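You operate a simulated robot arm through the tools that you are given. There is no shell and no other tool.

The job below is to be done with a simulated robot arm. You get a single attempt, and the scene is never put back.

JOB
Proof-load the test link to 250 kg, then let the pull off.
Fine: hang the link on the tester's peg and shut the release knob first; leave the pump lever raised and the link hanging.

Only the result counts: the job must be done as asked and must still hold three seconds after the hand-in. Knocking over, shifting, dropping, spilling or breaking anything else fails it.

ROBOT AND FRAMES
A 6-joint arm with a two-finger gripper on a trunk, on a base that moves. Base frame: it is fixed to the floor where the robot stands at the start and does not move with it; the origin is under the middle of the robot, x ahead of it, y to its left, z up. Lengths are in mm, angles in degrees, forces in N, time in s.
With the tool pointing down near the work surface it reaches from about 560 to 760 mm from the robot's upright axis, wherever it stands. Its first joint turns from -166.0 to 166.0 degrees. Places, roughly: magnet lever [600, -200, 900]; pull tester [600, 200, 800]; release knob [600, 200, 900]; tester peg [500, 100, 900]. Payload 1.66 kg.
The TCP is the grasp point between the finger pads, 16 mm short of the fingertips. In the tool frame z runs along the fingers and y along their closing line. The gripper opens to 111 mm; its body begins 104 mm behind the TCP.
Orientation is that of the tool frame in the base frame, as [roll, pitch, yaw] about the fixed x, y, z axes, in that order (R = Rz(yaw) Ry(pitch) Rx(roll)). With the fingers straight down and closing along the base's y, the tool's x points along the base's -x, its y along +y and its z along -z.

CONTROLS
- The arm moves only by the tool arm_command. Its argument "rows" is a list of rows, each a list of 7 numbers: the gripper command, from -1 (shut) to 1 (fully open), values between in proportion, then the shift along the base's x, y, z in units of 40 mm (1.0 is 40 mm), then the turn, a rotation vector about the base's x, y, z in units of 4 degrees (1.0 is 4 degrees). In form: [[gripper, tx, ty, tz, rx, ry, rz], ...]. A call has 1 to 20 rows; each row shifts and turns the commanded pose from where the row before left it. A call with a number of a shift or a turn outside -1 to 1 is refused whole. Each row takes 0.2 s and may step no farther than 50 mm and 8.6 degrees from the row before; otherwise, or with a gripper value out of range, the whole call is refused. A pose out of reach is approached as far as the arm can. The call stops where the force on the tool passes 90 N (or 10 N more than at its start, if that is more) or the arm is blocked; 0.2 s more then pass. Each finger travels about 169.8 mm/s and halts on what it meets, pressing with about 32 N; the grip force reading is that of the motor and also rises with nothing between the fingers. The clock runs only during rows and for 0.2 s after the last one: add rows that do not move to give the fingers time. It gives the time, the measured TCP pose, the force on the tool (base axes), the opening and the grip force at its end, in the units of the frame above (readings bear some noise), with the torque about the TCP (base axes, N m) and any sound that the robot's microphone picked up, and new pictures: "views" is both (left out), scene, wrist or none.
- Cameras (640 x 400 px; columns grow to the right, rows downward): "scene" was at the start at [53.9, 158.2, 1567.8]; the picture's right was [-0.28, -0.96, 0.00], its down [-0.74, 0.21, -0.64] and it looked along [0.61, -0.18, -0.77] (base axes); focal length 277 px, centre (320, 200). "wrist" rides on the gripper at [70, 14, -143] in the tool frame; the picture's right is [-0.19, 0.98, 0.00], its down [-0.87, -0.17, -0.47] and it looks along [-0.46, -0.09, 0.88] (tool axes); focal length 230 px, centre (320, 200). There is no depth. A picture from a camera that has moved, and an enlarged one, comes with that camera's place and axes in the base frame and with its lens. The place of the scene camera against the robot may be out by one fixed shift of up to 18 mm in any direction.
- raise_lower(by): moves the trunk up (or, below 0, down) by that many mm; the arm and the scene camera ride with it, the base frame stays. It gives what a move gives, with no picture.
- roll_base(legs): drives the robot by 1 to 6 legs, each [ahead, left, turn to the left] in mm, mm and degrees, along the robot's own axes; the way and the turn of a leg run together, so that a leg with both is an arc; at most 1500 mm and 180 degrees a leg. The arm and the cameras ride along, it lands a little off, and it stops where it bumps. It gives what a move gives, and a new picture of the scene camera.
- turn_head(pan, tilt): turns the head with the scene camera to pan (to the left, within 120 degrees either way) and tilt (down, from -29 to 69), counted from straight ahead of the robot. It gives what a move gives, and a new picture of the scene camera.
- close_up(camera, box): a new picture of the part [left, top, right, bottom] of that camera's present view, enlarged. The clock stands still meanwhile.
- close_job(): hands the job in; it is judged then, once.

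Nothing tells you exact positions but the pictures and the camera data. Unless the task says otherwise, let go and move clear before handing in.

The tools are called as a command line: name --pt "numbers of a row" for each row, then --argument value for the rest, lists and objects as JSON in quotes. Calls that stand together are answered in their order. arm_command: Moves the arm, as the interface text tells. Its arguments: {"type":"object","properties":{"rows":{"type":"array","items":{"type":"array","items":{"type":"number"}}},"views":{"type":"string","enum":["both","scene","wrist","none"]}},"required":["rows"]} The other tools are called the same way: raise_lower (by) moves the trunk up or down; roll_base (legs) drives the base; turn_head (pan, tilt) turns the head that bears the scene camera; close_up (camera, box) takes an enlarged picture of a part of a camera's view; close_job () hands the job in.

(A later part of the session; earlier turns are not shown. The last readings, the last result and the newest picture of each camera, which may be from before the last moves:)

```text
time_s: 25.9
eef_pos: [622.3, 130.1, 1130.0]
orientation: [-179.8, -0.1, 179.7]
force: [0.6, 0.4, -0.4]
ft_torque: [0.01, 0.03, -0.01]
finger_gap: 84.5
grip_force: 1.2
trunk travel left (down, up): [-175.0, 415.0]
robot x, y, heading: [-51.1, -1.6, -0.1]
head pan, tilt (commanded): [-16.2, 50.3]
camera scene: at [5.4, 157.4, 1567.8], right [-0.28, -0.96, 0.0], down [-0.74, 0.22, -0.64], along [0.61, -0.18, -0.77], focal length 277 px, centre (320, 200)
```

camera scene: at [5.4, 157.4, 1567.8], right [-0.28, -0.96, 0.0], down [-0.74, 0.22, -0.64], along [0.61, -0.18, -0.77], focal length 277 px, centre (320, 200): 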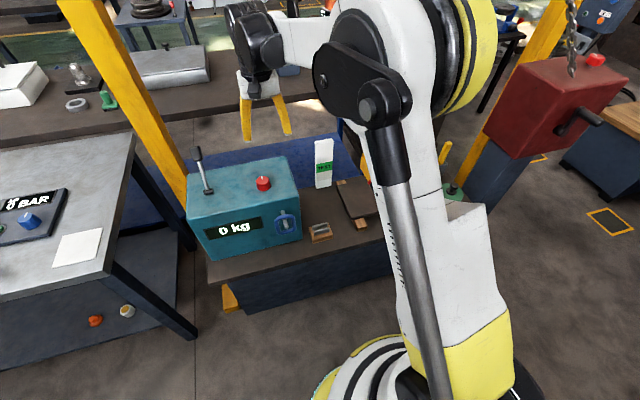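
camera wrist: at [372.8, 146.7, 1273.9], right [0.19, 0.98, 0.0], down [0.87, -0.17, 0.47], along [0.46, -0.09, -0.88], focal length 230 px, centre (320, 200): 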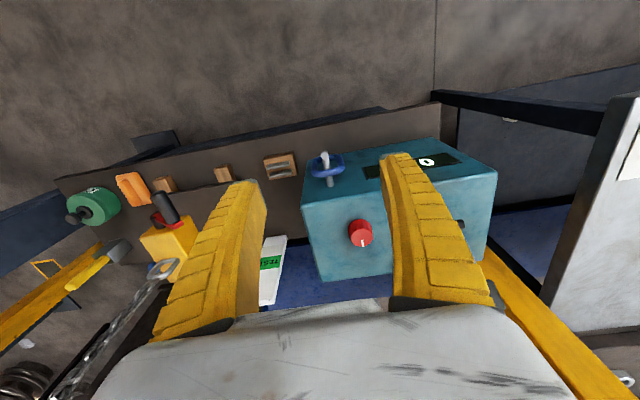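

The base is forward again and the link still hangs on the peg. The knob triangulates to about (629, 170, 936); I'll take a closer wrist view to refine it and read its mark.

arm_command --pt "0.5 -0.2 0.45 -0.8 0 0 0" --pt "0.5 -0.2 0.45 -0.8 0 0 0" --pt "0.5 0 0 0 0 0 0" --views "wrist"

close_up --camera "wrist" --box '[240, 60, 480, 210]'

close_up --camera "scene" --box '[170, 130, 330, 270]'

```text
time_s: 26.7
eef_pos: [605.0, 166.3, 1066.6]
orientation: [-179.9, -0.1, 179.7]
force: [-0.4, 0.0, -0.8]
ft_torque: [-0.01, -0.03, -0.03]
finger_gap: 84.6
grip_force: 0.6
trunk travel left (down, up): [-175.0, 415.0]
robot x, y, heading: [-55.6, -1.5, -0.3]
head pan, tilt (commanded): [-16.2, 50.3]
camera wrist: at [535.7, 180.7, 1209.5], right [0.2, 0.98, 0.0], down [0.87, -0.17, 0.47], along [0.46, -0.09, -0.88], focal length 230 px, centre (320, 200)
```

wrist: 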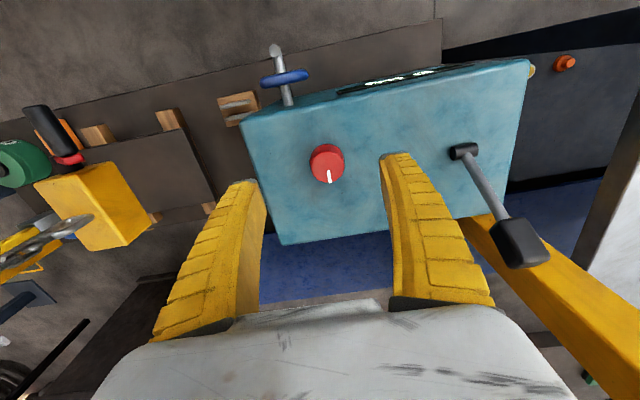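

```text
2.67 times, centred on (360, 135) of wrist
camera zoom: at [535.7, 180.7, 1209.5], right [0.2, 0.98, 0.0], down [0.87, -0.17, 0.47], along [0.46, -0.09, -0.88], focal length 614 px, centre (213, 373)
```

zoom: 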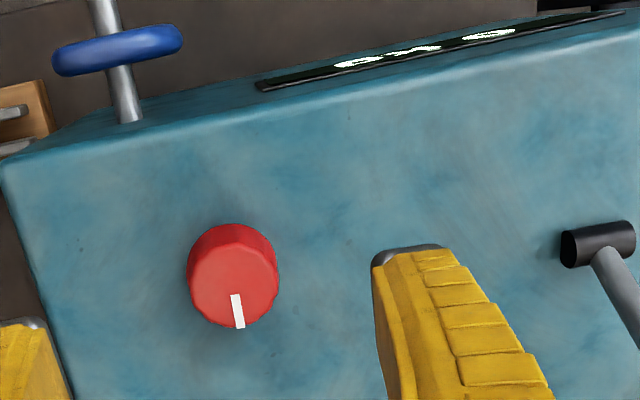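

```text
2.86 times, centred on (250, 200) of scene
camera zoom: at [4.3, 157.2, 1567.9], right [-0.28, -0.96, 0.0], down [-0.74, 0.22, -0.64], along [0.61, -0.18, -0.77], focal length 790 px, centre (520, 200)
```

zoom: 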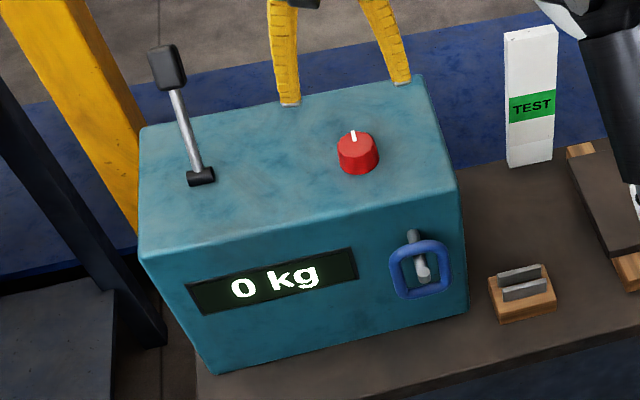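

The knob's mark points straight away from me (+x), and its top is near (637, 172, 933). I'll come down over it and stop slightly above for a check.

arm_command --pt "0.5 0.27 0.05 -0.85 0 0 0" --pt "0.5 0.27 0.05 -0.85 0 0 0" --pt "0.5 0.26 0.05 -0.85 0 0 0" --pt "0.5 0 0 0 0 0 0" --views "both"

close_up --camera "wrist" --box '[240, 60, 480, 210]'

close_up --camera "scene" --box '[170, 130, 330, 270]'

```text
time_s: 27.7
eef_pos: [638.0, 171.7, 962.8]
orientation: [-179.8, -0.1, 179.7]
force: [0.1, 0.8, 0.3]
ft_torque: [0.02, 0.0, 0.01]
finger_gap: 84.4
grip_force: 0.9
trunk travel left (down, up): [-175.0, 415.0]
robot x, y, heading: [-51.7, -0.8, -0.3]
head pan, tilt (commanded): [-16.2, 50.3]
camera scene: at [4.3, 157.3, 1567.9], right [-0.28, -0.96, 0.0], down [-0.74, 0.22, -0.64], along [0.61, -0.18, -0.77], focal length 277 px, centre (320, 200)
camera wrist: at [568.2, 186.3, 1106.9], right [0.2, 0.98, 0.0], down [0.87, -0.17, 0.47], along [0.46, -0.09, -0.88], focal length 230 px, centre (320, 200)
```

scene: 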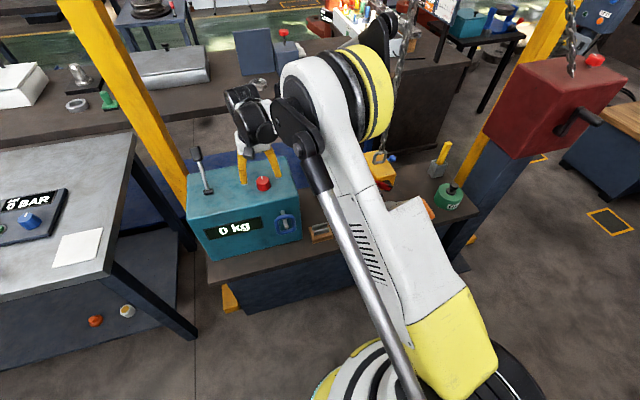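
wrist: 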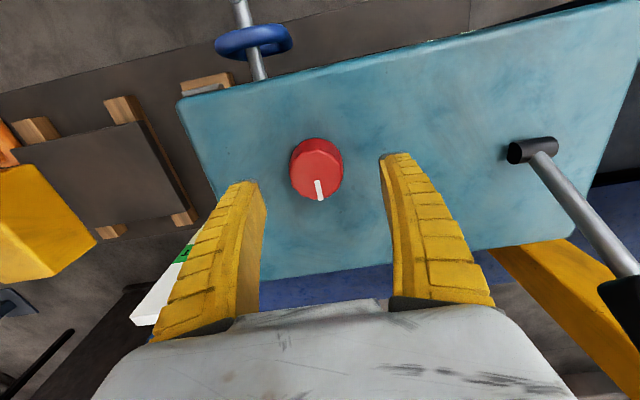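

```text
2.67 times, centred on (360, 135) of wrist
camera zoom: at [568.2, 186.3, 1106.9], right [0.2, 0.98, 0.0], down [0.87, -0.17, 0.47], along [0.46, -0.09, -0.88], focal length 614 px, centre (213, 373)
```

zoom: 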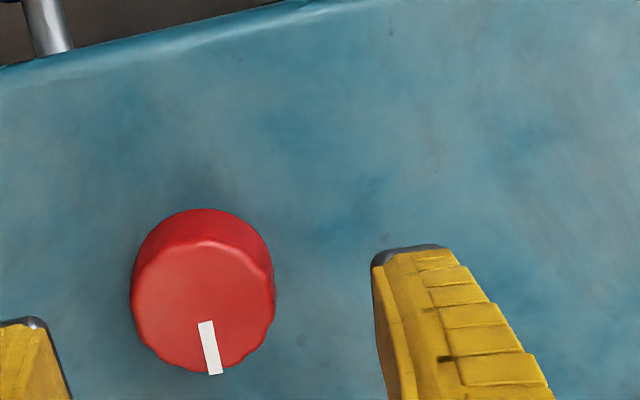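

```text
2.86 times, centred on (250, 200) of scene
camera zoom: at [4.3, 157.3, 1567.9], right [-0.28, -0.96, 0.0], down [-0.74, 0.22, -0.64], along [0.61, -0.18, -0.77], focal length 790 px, centre (520, 200)
```

zoom: 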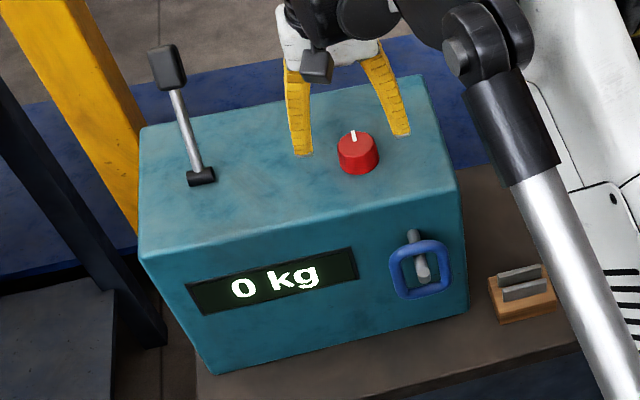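

The fingers are centred on the knob to within a few mm (knob about (635, 171), top 935, tester top about 905). I'll lower so the tips stay a few mm above the tester's top, then check.

arm_command --pt "0.5 -0.06 -0.02 -0.42 0 0 0" --pt "0.5 0 0 -0.4 0 0 0" --pt "0.5 0 0 0 0 0 0" --views "both"

close_up --camera "scene" --box '[220, 140, 310, 200]'

close_up --camera "wrist" --box '[220, 80, 420, 210]'

```text
time_s: 28.5
eef_pos: [633.5, 168.8, 935.1]
orientation: [-179.9, 0.3, 179.8]
force: [28.0, -2.3, 62.5]
ft_torque: [1.17, -0.4, 0.94]
finger_gap: 77.2
grip_force: 0.1
trunk travel left (down, up): [-175.0, 415.0]
robot x, y, heading: [-50.1, -1.5, -0.1]
head pan, tilt (commanded): [-16.2, 50.3]
camera scene: at [0.7, 156.3, 1568.9], right [-0.28, -0.96, 0.0], down [-0.74, 0.22, -0.64], along [0.61, -0.18, -0.77], focal length 277 px, centre (320, 200)
camera wrist: at [562.7, 183.2, 1076.9], right [0.19, 0.98, 0.0], down [0.86, -0.17, 0.48], along [0.47, -0.09, -0.88], focal length 230 px, centre (320, 200)
```

scene: 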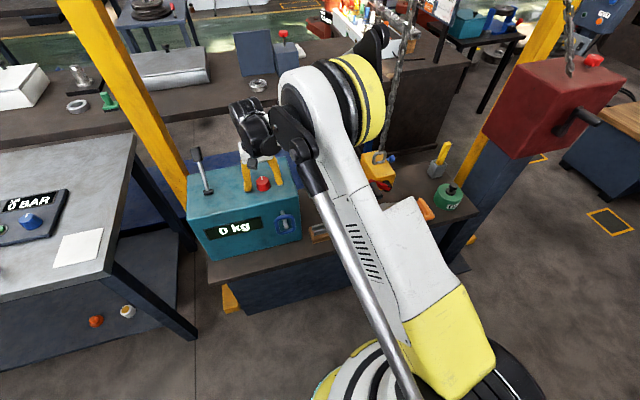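
wrist: 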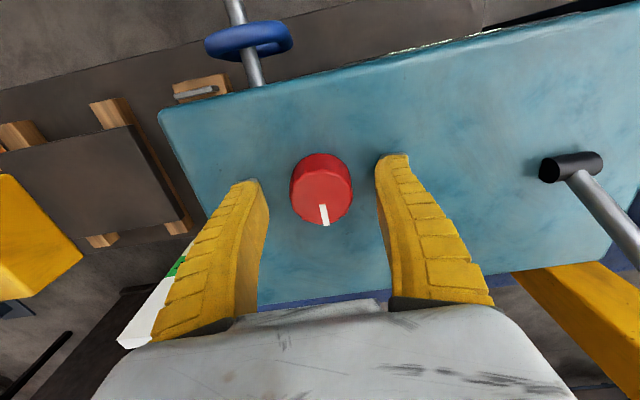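

```text
6.67 times, centred on (265, 170) of scene
camera zoom: at [0.7, 156.3, 1568.9], right [-0.28, -0.96, 0.0], down [-0.74, 0.22, -0.64], along [0.61, -0.18, -0.77], focal length 1844 px, centre (687, 400)
```

zoom: 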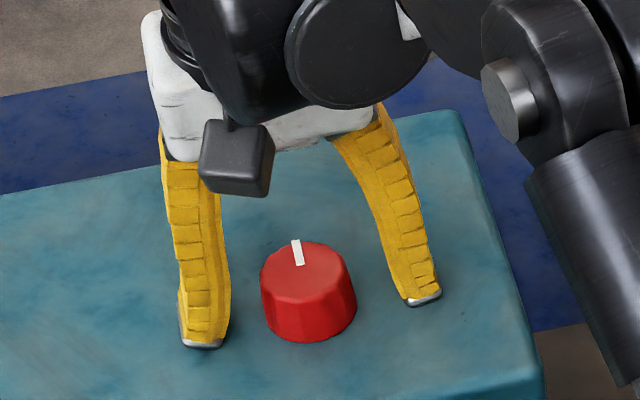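

```text
3.08 times, centred on (320, 145) of wrist
camera zoom: at [562.7, 183.2, 1076.9], right [0.19, 0.98, 0.0], down [0.86, -0.17, 0.48], along [0.47, -0.09, -0.88], focal length 708 px, centre (320, 369)
```

zoom: 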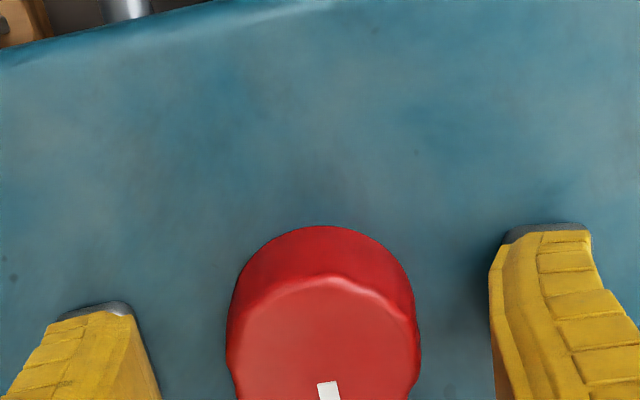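

The fingertips have touched the tester's top (62 N), so its top is at about 919, higher than I judged. I'll lift off immediately and look again.

arm_command --pt "0.5 0 0 0.27 0 0 0" --pt "0.5 0 0 0 0 0 0" --views "both"

close_up --camera "scene" --box '[170, 130, 330, 270]'

close_up --camera "wrist" --box '[220, 80, 420, 210]'

```text
time_s: 29.1
eef_pos: [633.1, 169.7, 940.1]
orientation: [-179.9, -0.2, 179.7]
force: [-0.1, -0.6, 0.0]
ft_torque: [0.07, 0.02, 0.0]
finger_gap: 84.6
grip_force: 0.8
trunk travel left (down, up): [-175.0, 415.0]
robot x, y, heading: [-45.2, -1.2, -0.5]
head pan, tilt (commanded): [-16.2, 50.3]
camera scene: at [4.3, 157.5, 1567.6], right [-0.28, -0.96, 0.0], down [-0.74, 0.22, -0.64], along [0.61, -0.18, -0.77], focal length 277 px, centre (320, 200)
camera wrist: at [563.5, 184.7, 1083.0], right [0.19, 0.98, 0.0], down [0.87, -0.17, 0.47], along [0.46, -0.09, -0.88], focal length 230 px, centre (320, 200)
```

scene: 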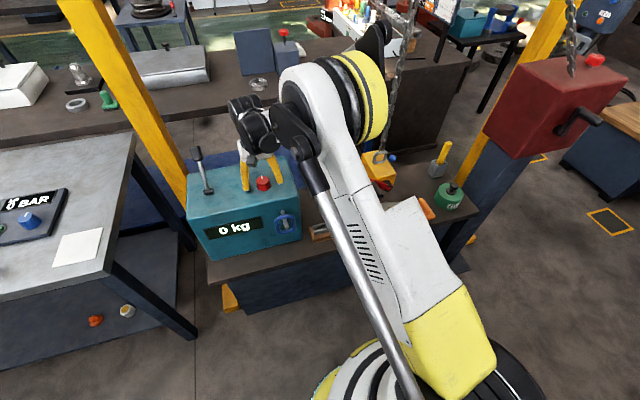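
wrist: 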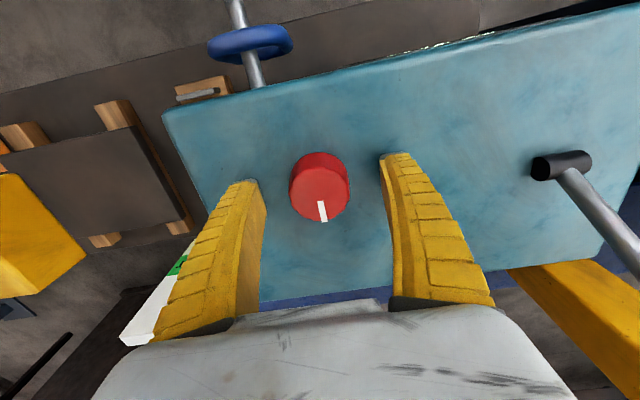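

```text
2.86 times, centred on (250, 200) of scene
camera zoom: at [4.3, 157.5, 1567.6], right [-0.28, -0.96, 0.0], down [-0.74, 0.22, -0.64], along [0.61, -0.18, -0.77], focal length 790 px, centre (520, 200)
```

zoom: 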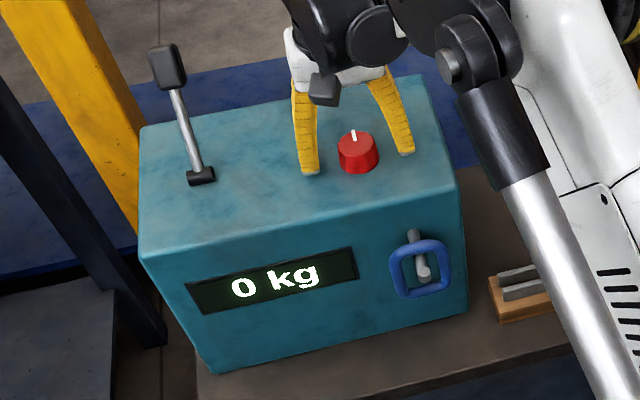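

```text
3.08 times, centred on (320, 145) of wrist
camera zoom: at [563.5, 184.7, 1083.0], right [0.19, 0.98, 0.0], down [0.87, -0.17, 0.47], along [0.46, -0.09, -0.88], focal length 708 px, centre (320, 369)
```

zoom: 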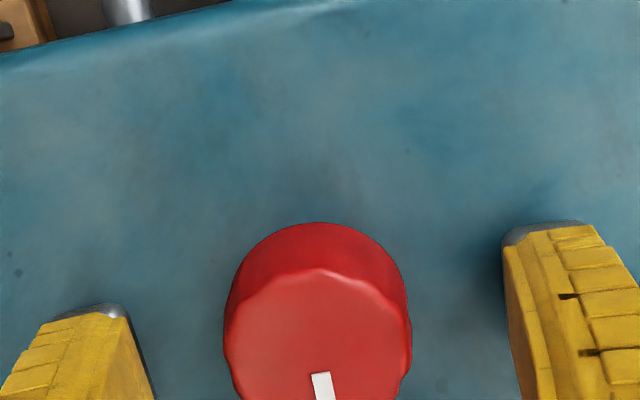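

Nothing on the tester moved and the tips are now ~5 mm clear of its top, straddling the knob. I'll close on the knob.

arm_command --pt "-0.1 0 0 0 0 0 0" --pt "-1 0 0 0 0 0 0" --pt "-1 0 0 0 0 0 0" --pt "-1 0 0 0 0 0 0" --views "wrist"

```text
time_s: 30.1
eef_pos: [633.6, 170.0, 940.8]
orientation: [-179.9, -0.1, 179.7]
force: [-1.5, -0.3, 4.3]
ft_torque: [-0.01, 0.74, 0.0]
finger_gap: 37.1
grip_force: 33.9
trunk travel left (down, up): [-175.0, 415.0]
robot x, y, heading: [-48.8, -0.2, -0.4]
head pan, tilt (commanded): [-16.2, 50.3]
camera wrist: at [563.5, 184.5, 1084.1], right [0.19, 0.98, 0.0], down [0.87, -0.17, 0.47], along [0.46, -0.09, -0.88], focal length 230 px, centre (320, 200)
```

wrist: 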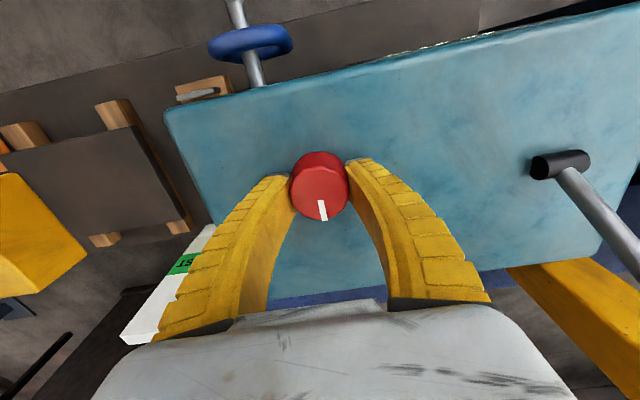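

I have the knob at 37 mm. I'll turn it clockwise (seen from above) by a small amount first to feel the resistance.

arm_command --pt "-1 0 0 0 0 0 -1" --pt "-1 0 0 0 0 0 -1" --pt "-1 0 0 0 0 0 -1" --pt "-1 0 0 0 0 0 -1" --pt "-1 0 0 0 0 0 0" --views "both"

close_up --camera "wrist" --box '[240, 110, 400, 240]'

close_up --camera "scene" --box '[220, 150, 300, 210]'

```text
time_s: 31.3
eef_pos: [632.5, 169.5, 943.0]
orientation: [-179.9, -0.1, 163.6]
force: [-29.1, -11.3, -13.9]
ft_torque: [0.19, 0.84, 0.02]
finger_gap: 33.7
grip_force: 34.0
trunk travel left (down, up): [-175.0, 415.0]
robot x, y, heading: [-53.6, 0.5, -0.6]
head pan, tilt (commanded): [-16.2, 50.3]
camera scene: at [2.1, 156.2, 1568.0], right [-0.28, -0.96, 0.0], down [-0.74, 0.22, -0.64], along [0.61, -0.18, -0.77], focal length 277 px, centre (320, 200)
camera wrist: at [570.4, 202.8, 1085.7], right [0.46, 0.89, 0.0], down [0.79, -0.4, 0.47], along [0.42, -0.22, -0.88], focal length 230 px, centre (320, 200)
```

scene: 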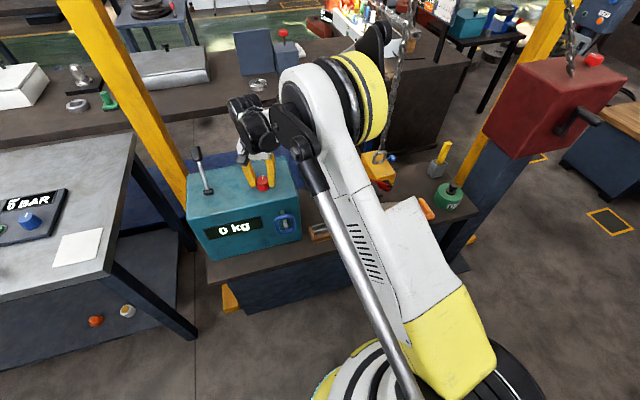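
wrist: 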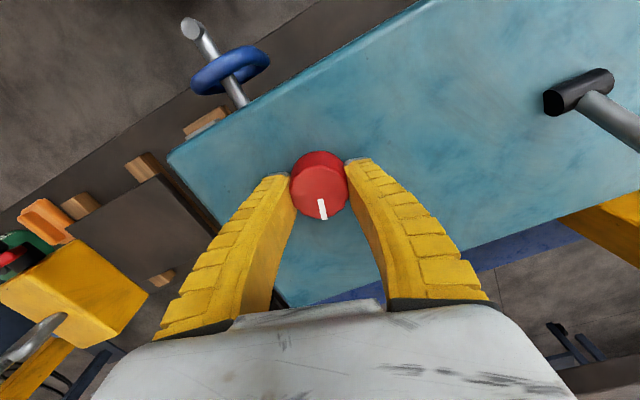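

```text
3.08 times, centred on (320, 175) of wrist
camera zoom: at [570.4, 202.8, 1085.7], right [0.46, 0.89, 0.0], down [0.79, -0.4, 0.47], along [0.42, -0.22, -0.88], focal length 708 px, centre (320, 277)
```

zoom: 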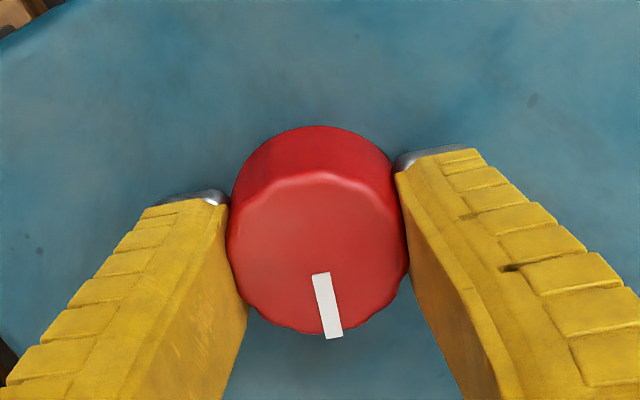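

```text
6.67 times, centred on (260, 180) of scene
camera zoom: at [2.1, 156.2, 1568.0], right [-0.28, -0.96, 0.0], down [-0.74, 0.22, -0.64], along [0.61, -0.18, -0.77], focal length 1844 px, centre (720, 333)
```

zoom: 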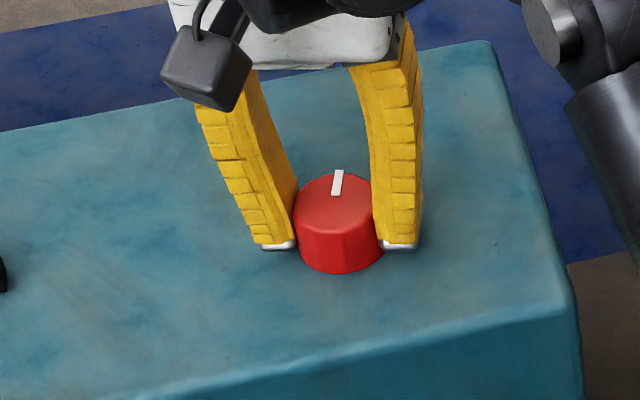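

The knob turned 16° with the hand, but the side force shows I'm about 2–3 mm off its axis (axis near (631, 173)). I'll open, re-centre and grip again before turning farther.

arm_command --pt "0.1 0 0 0 0 0 0" --pt "0.1 0 0 0 0 0 0" --pt "0.1 -0.05 0.07 0 0 0 0" --pt "0.1 0 0 0 0 0 0" --views "wrist"

close_up --camera "wrist" --box '[240, 110, 400, 240]'

```text
time_s: 32.3
eef_pos: [633.5, 174.0, 942.2]
orientation: [-180.0, -0.1, 163.7]
force: [0.2, 1.1, 0.3]
ft_torque: [0.0, 0.01, 0.0]
finger_gap: 63.0
grip_force: 0.8
trunk travel left (down, up): [-175.0, 415.0]
robot x, y, heading: [-52.0, -3.8, 0.0]
head pan, tilt (commanded): [-16.2, 50.3]
camera wrist: at [570.8, 206.5, 1085.4], right [0.46, 0.89, 0.0], down [0.79, -0.4, 0.47], along [0.42, -0.22, -0.88], focal length 230 px, centre (320, 200)
```

wrist: 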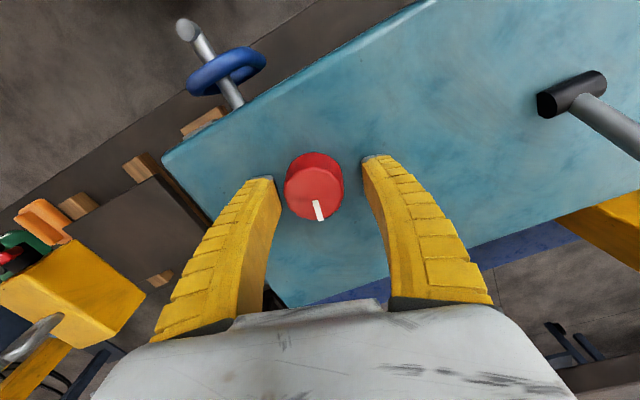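

```text
3.08 times, centred on (320, 175) of wrist
camera zoom: at [570.8, 206.5, 1085.4], right [0.46, 0.89, 0.0], down [0.79, -0.4, 0.47], along [0.42, -0.22, -0.88], focal length 708 px, centre (320, 277)
```

zoom: 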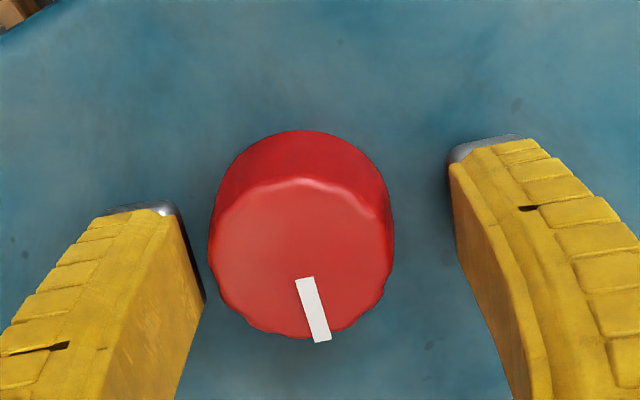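

The knob now sits left of and nearer than the tool axis in the wrist view; projecting the axis, I need to shift by about (−5, −1.6) mm. I'll do that and check before gripping.

arm_command --pt "0.1 -0.125 -0.04 0 0 0 0" --pt "0.1 0 0 0 0 0 0" --views "wrist"

close_up --camera "wrist" --box '[240, 110, 400, 240]'

```text
time_s: 32.9
eef_pos: [629.5, 171.7, 943.7]
orientation: [-180.0, -0.1, 163.7]
force: [0.1, -0.7, -0.1]
ft_torque: [-0.03, 0.0, -0.01]
finger_gap: 62.9
grip_force: 1.3
trunk travel left (down, up): [-175.0, 415.0]
robot x, y, heading: [-49.0, -2.3, -0.3]
head pan, tilt (commanded): [-16.2, 50.3]
camera wrist: at [566.3, 204.8, 1086.3], right [0.46, 0.89, 0.0], down [0.79, -0.4, 0.47], along [0.42, -0.22, -0.88], focal length 230 px, centre (320, 200)
```

wrist: 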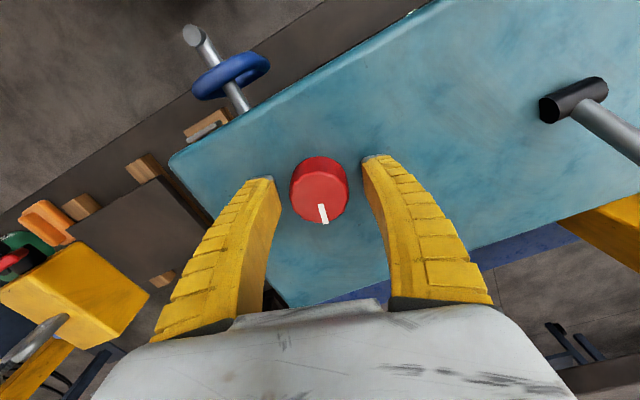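

```text
3.08 times, centred on (320, 175) of wrist
camera zoom: at [566.3, 204.8, 1086.3], right [0.46, 0.89, 0.0], down [0.79, -0.4, 0.47], along [0.42, -0.22, -0.88], focal length 708 px, centre (320, 277)
```

zoom: 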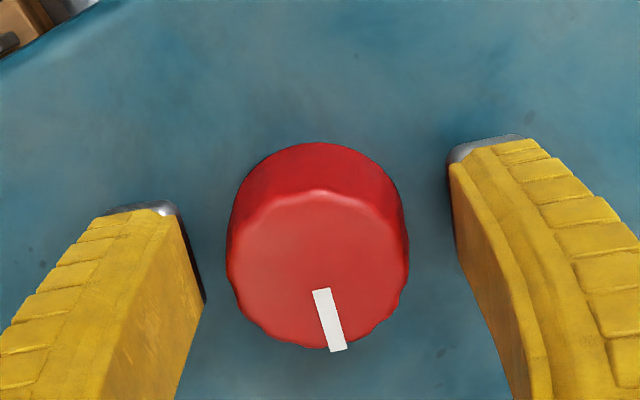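

Now the knob's top is centred on the tool axis. I'll lower 2 mm, close, and turn another 20° clockwise while watching the forces.

arm_command --pt "0.1 0 0 -0.05 0 0 0" --pt "-1 0 0 0 0 0 0" --pt "-1 0 0 0 0 0 0" --pt "-1 0 0 0 0 0 0" --pt "-1 0 0 0 0 0 0" --views "none"

arm_command --pt "-1 0 0 0 0 0 -1" --pt "-1 0 0 0 0 0 -1" --pt "-1 0 0 0 0 0 -1" --pt "-1 0 0 0 0 0 -1" --pt "-1 0 0 0 0 0 -1" --pt "-1 0 0 0 0 0 0" --views "wrist"

```text
time_s: 34.1
eef_pos: [628.4, 171.3, 940.5]
orientation: [-179.9, -0.1, 163.7]
force: [2.2, -11.9, 7.4]
ft_torque: [-0.14, -0.5, -0.04]
finger_gap: 36.8
grip_force: 34.1
trunk travel left (down, up): [-175.0, 415.0]
robot x, y, heading: [-45.2, -0.4, -0.1]
head pan, tilt (commanded): [-16.2, 50.3]
```

```text
time_s: 35.5
eef_pos: [629.9, 170.4, 939.0]
orientation: [180.0, -0.1, 143.7]
force: [29.2, -5.6, 29.6]
ft_torque: [0.25, 0.15, 0.03]
finger_gap: 37.6
grip_force: 33.6
trunk travel left (down, up): [-175.0, 415.0]
robot x, y, heading: [-51.6, -2.4, -0.6]
head pan, tilt (commanded): [-16.2, 50.3]
camera wrist: at [581.3, 223.5, 1083.0], right [0.73, 0.68, 0.0], down [0.6, -0.65, 0.47], along [0.32, -0.35, -0.88], focal length 230 px, centre (320, 200)
```

wrist: 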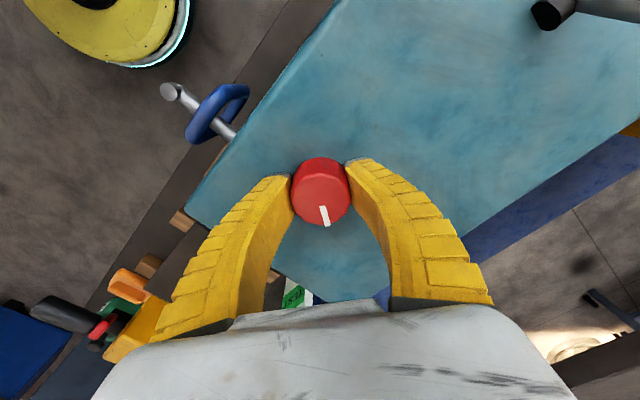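

The knob follows the hand (now 36° clockwise) with almost no resisting torque. I'll relieve the side load slightly and keep turning.

arm_command --pt "-1 0.025 0 0.03 0 0 0" --pt "-1 0 0 0 0 0 -1" --pt "-1 0 0 0 0 0 -1" --pt "-1 0 0 0 0 0 -1" --pt "-1 0 0 0 0 0 -1" --pt "-1 0 0 0 0 0 -1" --pt "-1 0 0 0 0 0 0" --views "both"

close_up --camera "scene" --box '[170, 130, 330, 270]'

```text
time_s: 37.1
eef_pos: [629.9, 172.6, 941.0]
orientation: [-179.9, -0.2, 123.7]
force: [15.7, -3.6, 2.3]
ft_torque: [-0.65, -0.74, 0.02]
finger_gap: 37.2
grip_force: 33.9
trunk travel left (down, up): [-175.0, 415.0]
robot x, y, heading: [-51.3, -0.7, -0.3]
head pan, tilt (commanded): [-16.2, 50.3]
camera scene: at [5.8, 157.0, 1567.8], right [-0.28, -0.96, 0.0], down [-0.74, 0.22, -0.64], along [0.61, -0.18, -0.77], focal length 277 px, centre (320, 200)
camera wrist: at [602.9, 237.5, 1083.9], right [0.92, 0.39, 0.0], down [0.34, -0.81, 0.47], along [0.18, -0.43, -0.88], focal length 230 px, centre (320, 200)
```

scene: 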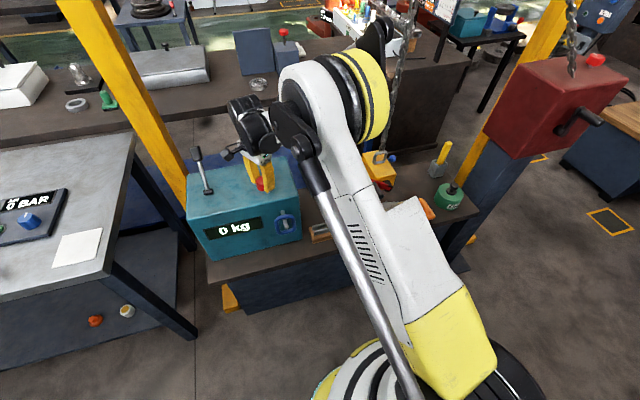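
wrist: 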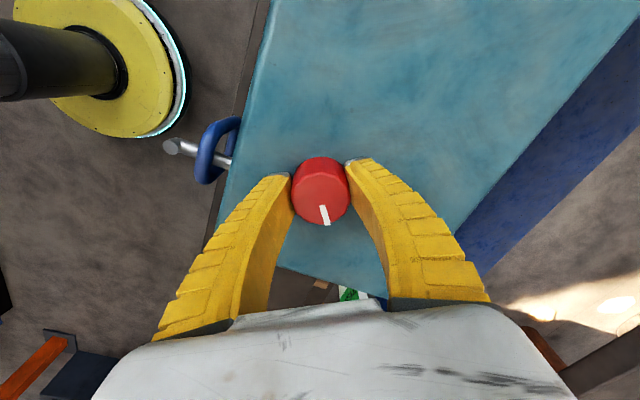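

```text
2.86 times, centred on (250, 200) of scene
camera zoom: at [5.8, 157.0, 1567.8], right [-0.28, -0.96, 0.0], down [-0.74, 0.22, -0.64], along [0.61, -0.18, -0.77], focal length 790 px, centre (520, 200)
```

zoom: 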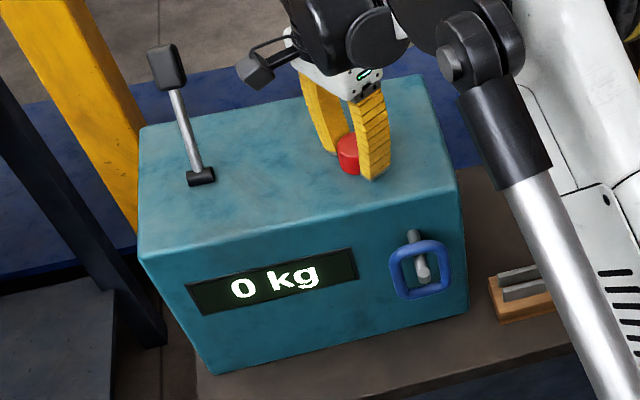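

The tester stays in place and the knob is now about 56° clockwise. I continue turning toward a quarter turn.

arm_command --pt "-1 0 0 0 0 0 -1" --pt "-1 0 0 0 0 0 -1" --pt "-1 0 0 0 0 0 -1" --pt "-1 0 0 0 0 0 -1" --pt "-1 0 0 0 0 0 -1" --pt "-1 0 0 0 0 0 0" --views "wrist"

arm_command --pt "-1 0 0 0 0 0 -1" --pt "-1 0 0 0 0 0 -1" --pt "-1 0 0 0 0 0 -1" --pt "-1 0 0 0 0 0 0" --views "wrist"

```text
time_s: 38.5
eef_pos: [631.2, 171.8, 941.4]
orientation: [-179.9, -0.2, 103.7]
force: [17.5, -3.9, 4.9]
ft_torque: [-0.52, -0.44, 0.03]
finger_gap: 35.8
grip_force: 34.3
trunk travel left (down, up): [-175.0, 415.0]
robot x, y, heading: [-50.8, 0.6, -0.2]
head pan, tilt (commanded): [-16.2, 50.3]
camera wrist: at [627.4, 243.0, 1084.4], right [1.0, 0.05, 0.0], down [0.04, -0.88, 0.47], along [0.02, -0.47, -0.88], focal length 230 px, centre (320, 200)
```

wrist: 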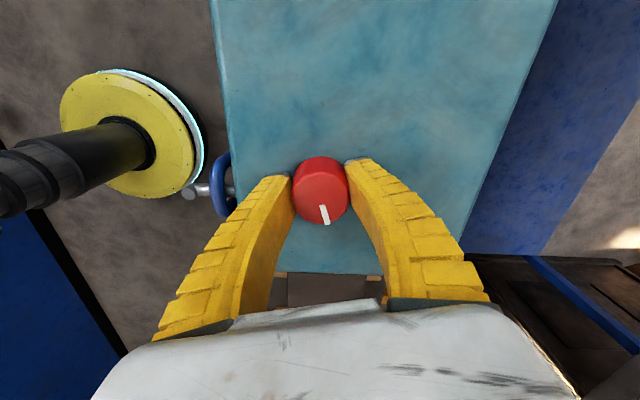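

```text
time_s: 39.5
eef_pos: [631.8, 172.1, 941.1]
orientation: [180.0, -0.2, 91.6]
force: [28.2, -2.6, 17.8]
ft_torque: [0.04, -0.39, 0.01]
finger_gap: 35.8
grip_force: 33.6
trunk travel left (down, up): [-175.0, 415.0]
robot x, y, heading: [-48.8, 1.4, -0.4]
head pan, tilt (commanded): [-16.2, 50.3]
camera wrist: at [642.4, 242.0, 1084.0], right [0.99, -0.16, 0.0], down [-0.14, -0.87, 0.47], along [-0.08, -0.46, -0.88], focal length 230 px, centre (320, 200)
```

wrist: 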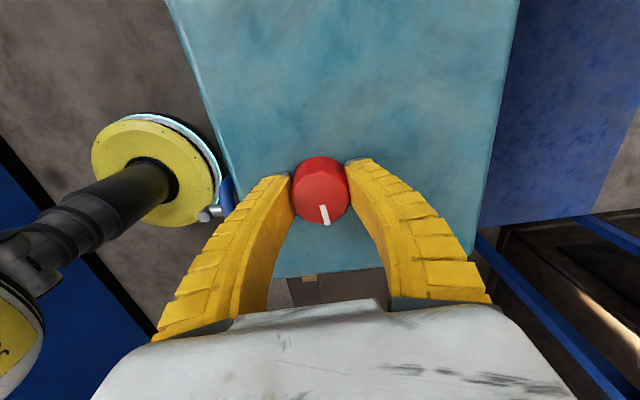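

At about 88° clockwise there's still no stop. I'll continue a bit more in small portions, watching for torque.

arm_command --pt "-1 0 0 0 0 0 -1" --pt "-1 0 0 0 0 0 -1" --pt "-1 0 0 0 0 0 -1" --pt "-1 0 0 0 0 0 0" --views "both"

close_up --camera "wrist" --box '[240, 110, 400, 240]'

```text
time_s: 40.5
eef_pos: [630.7, 171.6, 940.9]
orientation: [-179.9, -0.1, 79.6]
force: [31.2, -5.6, 9.3]
ft_torque: [-0.25, -0.45, 0.7]
finger_gap: 36.1
grip_force: 34.1
trunk travel left (down, up): [-175.0, 415.0]
robot x, y, heading: [-53.4, 0.7, -0.5]
head pan, tilt (commanded): [-16.2, 50.3]
camera scene: at [7.1, 156.4, 1567.8], right [-0.28, -0.96, 0.0], down [-0.74, 0.22, -0.64], along [0.61, -0.18, -0.77], focal length 277 px, centre (320, 200)
camera wrist: at [656.9, 238.3, 1084.0], right [0.93, -0.36, 0.0], down [-0.32, -0.82, 0.47], along [-0.17, -0.44, -0.88], focal length 230 px, centre (320, 200)
```

scene: 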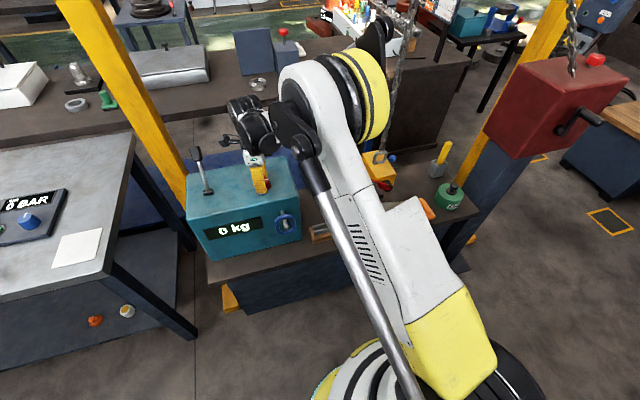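
wrist: 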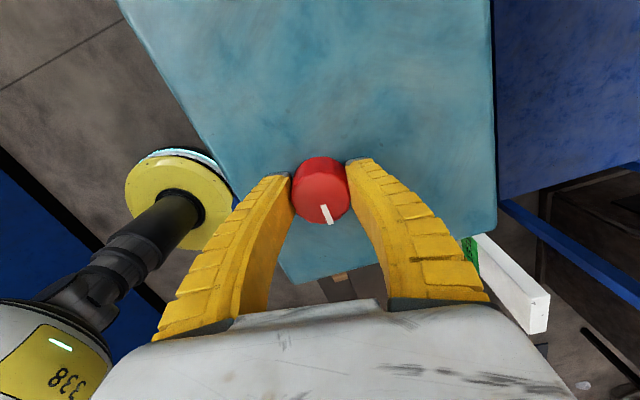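

```text
3.08 times, centred on (320, 175) of wrist
camera zoom: at [656.9, 238.3, 1084.0], right [0.93, -0.36, 0.0], down [-0.32, -0.82, 0.47], along [-0.17, -0.44, -0.88], focal length 708 px, centre (320, 277)
```

zoom: 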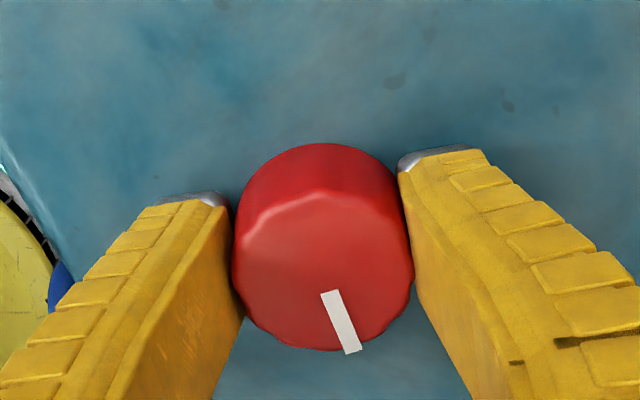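

Torque of 0.7 N m and a slight slip show the knob has reached its stop at roughly 92° clockwise, so it should be shut. I'll let go, lift clear and look at it.

arm_command --pt "0.1 0 0 0 0 0 0" --pt "0.1 0 0 0 0 0 0" --pt "0.1 0 0 0.3 0 0 0" --pt "0.1 0 0 0.8 0 0 0" --pt "0.1 0 0 1 0 0 0" --pt "0.1 0 0 1 0 0 0" --pt "0.1 0 0 1 0 0 0" --pt "0.1 0 0 1 0 0 0" --pt "0.1 0 0 0 0 0 0" --views "both"

close_up --camera "scene" --box '[170, 130, 330, 270]'

close_up --camera "wrist" --box '[240, 60, 480, 240]'

```text
time_s: 42.5
eef_pos: [633.4, 171.7, 1146.1]
orientation: [-179.8, -0.2, 79.7]
force: [-0.5, 0.5, 0.2]
ft_torque: [0.0, -0.02, -0.01]
finger_gap: 62.9
grip_force: 1.1
trunk travel left (down, up): [-175.0, 415.0]
robot x, y, heading: [-53.7, 0.6, -0.2]
head pan, tilt (commanded): [-16.2, 50.3]
camera scene: at [4.4, 157.4, 1567.8], right [-0.28, -0.96, 0.0], down [-0.74, 0.22, -0.64], along [0.61, -0.18, -0.77], focal length 277 px, centre (320, 200)
camera wrist: at [659.1, 237.8, 1288.7], right [0.93, -0.36, 0.0], down [-0.32, -0.82, 0.47], along [-0.17, -0.44, -0.88], focal length 230 px, centre (320, 200)
```

scene: 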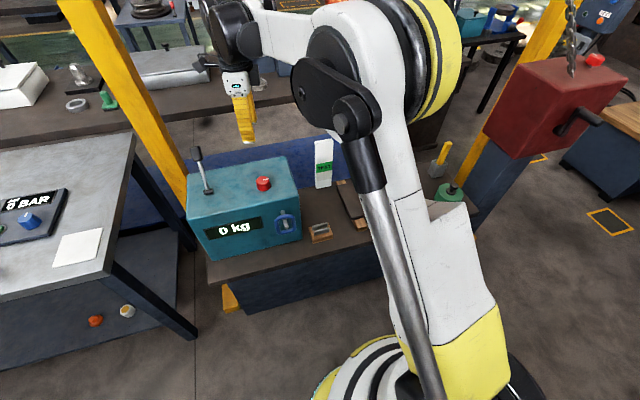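
wrist: 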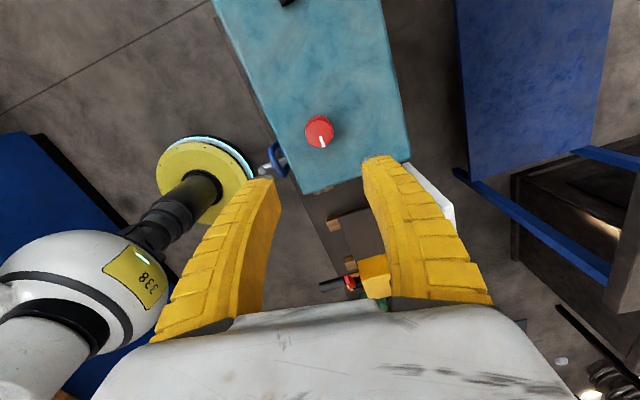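

```text
2.86 times, centred on (250, 200) of scene
camera zoom: at [4.4, 157.4, 1567.8], right [-0.28, -0.96, 0.0], down [-0.74, 0.22, -0.64], along [0.61, -0.18, -0.77], focal length 790 px, centre (520, 200)
```

zoom: 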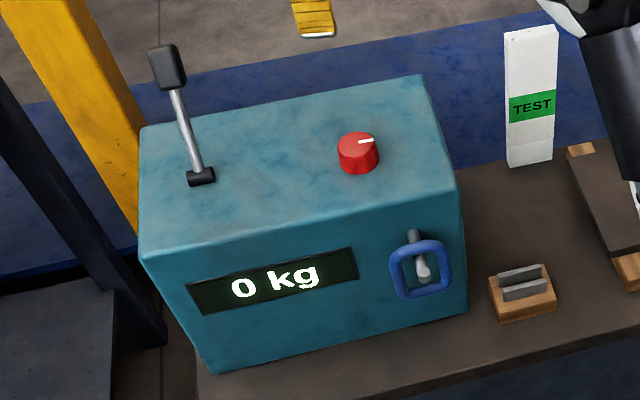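

```text
2.22 times, centred on (360, 150) of wrist
camera zoom: at [659.1, 237.8, 1288.7], right [0.93, -0.36, 0.0], down [-0.32, -0.82, 0.47], along [-0.17, -0.44, -0.88], focal length 511 px, centre (231, 311)
```

zoom: 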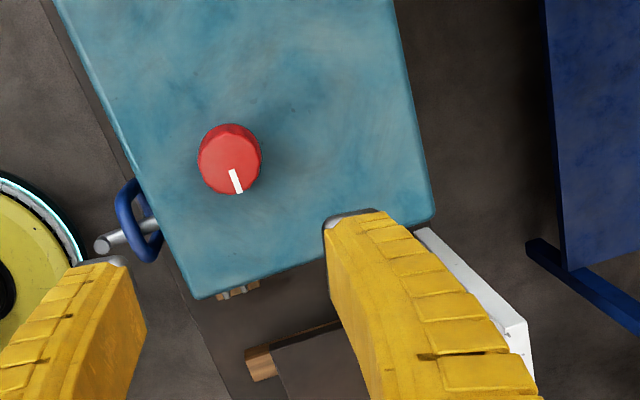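

The mark now points to the right (−y), and the display still reads 0 kg. Next I rotate the wrist back square and shift the base left and forward so the pump lever (grip near (719, 351, 1025)) is within reach.

arm_command --pt "0.1 0 0 0.5 0 0 1" --pt "0.1 0 0 0.5 0 0 1" --pt "0.1 0 0 0 0 0 1" --pt "0.1 0 0 0 0 0 1" --pt "0.1 0 0 0 0 0 1" --pt "0.1 0 0 0 0 0 1" --pt "0.1 0 0 0 0 0 1" --pt "0.1 0 0 0 0 0 1" --pt "0.1 0 0 0 0 0 1" --pt "0.1 0 0 0 0 0 1" --pt "0.1 0 0 0 0 0 1" --pt "0.1 0 0 0 0 0 1" --pt "0.1 0 0 0 0 0 1" --pt "0.1 0 0 0 0 0 1" --pt "0.1 0 0 0 0 0 1" --pt "0.1 0 0 0 0 0 1" --pt "0.1 0 0 0 0 0 1" --pt "0.1 0 0 0 0 0 1" --pt "0.1 0 0 0 0 0 1" --pt "0.1 0 0 0 0 0 1" --views "none"

arm_command --pt "0.1 0 0 0 0 0 1" --pt "0.1 0 0 0 0 0 1" --pt "0.1 0 0 0 0 0 1" --pt "0.1 0 0 0 0 0 1" --pt "0.1 0 0 0 0 0 1" --pt "0.1 0 0 0 0 0 0" --views "none"

roll_base --legs '[[0, 200, 0], [40, 0, 0]]'

```text
time_s: 46.7
eef_pos: [629.3, 172.3, 1185.4]
orientation: [-179.9, -0.1, 159.8]
force: [0.3, -0.3, 0.3]
ft_torque: [0.0, 0.01, 0.03]
finger_gap: 63.0
grip_force: 0.6
trunk travel left (down, up): [-175.0, 415.0]
robot x, y, heading: [-49.8, -0.1, -0.2]
head pan, tilt (commanded): [-16.2, 50.3]
```

```text
time_s: 48.1
eef_pos: [628.5, 172.0, 1185.0]
orientation: [-179.8, -0.1, 179.8]
force: [-0.5, 0.1, 0.5]
ft_torque: [0.03, 0.0, 0.0]
finger_gap: 62.8
grip_force: 0.6
trunk travel left (down, up): [-175.0, 415.0]
robot x, y, heading: [-50.1, 1.0, -0.5]
head pan, tilt (commanded): [-16.2, 50.3]
```

```text
time_s: 50.2
eef_pos: [672.0, 369.6, 1183.4]
orientation: [-179.8, -0.1, 179.6]
force: [0.0, 0.0, -0.6]
ft_torque: [0.03, 0.07, -0.02]
finger_gap: 63.0
grip_force: 1.6
trunk travel left (down, up): [-175.0, 415.0]
robot x, y, heading: [-10.4, 201.5, -0.5]
head pan, tilt (commanded): [-16.2, 50.3]
camera scene: at [47.1, 357.3, 1567.8], right [-0.29, -0.96, 0.0], down [-0.74, 0.22, -0.64], along [0.61, -0.18, -0.77], focal length 277 px, centre (320, 200)
```

scene: 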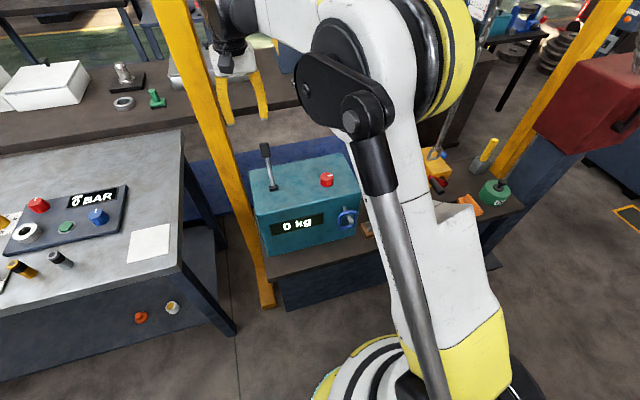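

The base stands at (−10, 201) with the lever ahead. I'll take a wrist view to pin down the lever and its handle.

arm_command --pt "0.1 -0.2 -0.3 0 0 0 0.1" --pt "0.1 0 0 0 0 0 0" --views "both"

close_up --camera "wrist" --box '[250, 100, 410, 260]'

close_up --camera "scene" --box '[230, 130, 370, 260]'

```text
time_s: 50.8
eef_pos: [663.4, 357.0, 1184.9]
orientation: [-179.9, -0.2, 179.9]
force: [-0.2, 0.0, 0.7]
ft_torque: [-0.02, 0.01, -0.02]
finger_gap: 63.0
grip_force: 1.9
trunk travel left (down, up): [-175.0, 415.0]
robot x, y, heading: [-11.0, 200.3, -0.6]
head pan, tilt (commanded): [-16.2, 50.3]
camera scene: at [45.7, 357.5, 1567.8], right [-0.29, -0.96, 0.0], down [-0.74, 0.22, -0.64], along [0.61, -0.18, -0.77], focal length 277 px, centre (320, 200)
camera wrist: at [593.7, 371.0, 1328.2], right [0.19, 0.98, 0.0], down [0.87, -0.17, 0.47], along [0.46, -0.09, -0.88], focal length 230 px, centre (320, 200)
```

scene: 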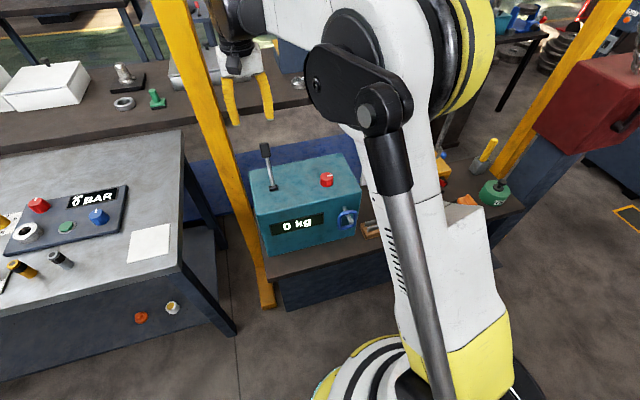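
wrist: 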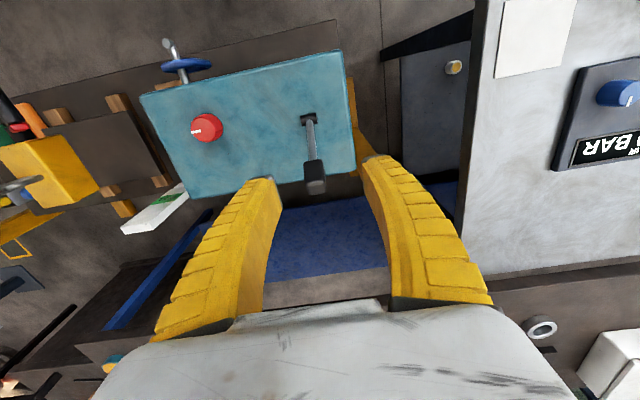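

```text
2.50 times, centred on (330, 180) of wrist
camera zoom: at [593.7, 371.0, 1328.2], right [0.19, 0.98, 0.0], down [0.87, -0.17, 0.47], along [0.46, -0.09, -0.88], focal length 575 px, centre (295, 250)
```

zoom: 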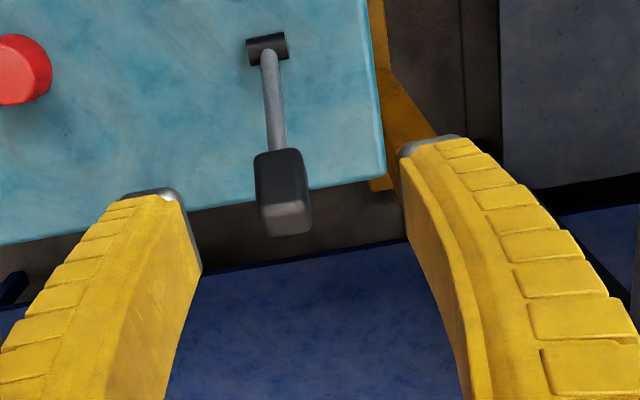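

```text
3.08 times, centred on (300, 195) of scene
camera zoom: at [45.7, 357.5, 1567.8], right [-0.29, -0.96, 0.0], down [-0.74, 0.22, -0.64], along [0.61, -0.18, -0.77], focal length 851 px, centre (382, 215)
```

zoom: 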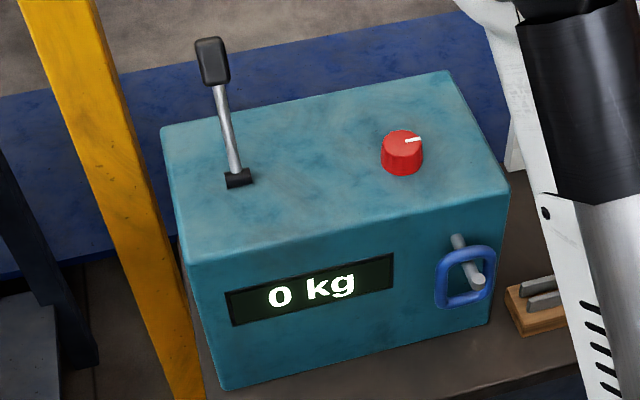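

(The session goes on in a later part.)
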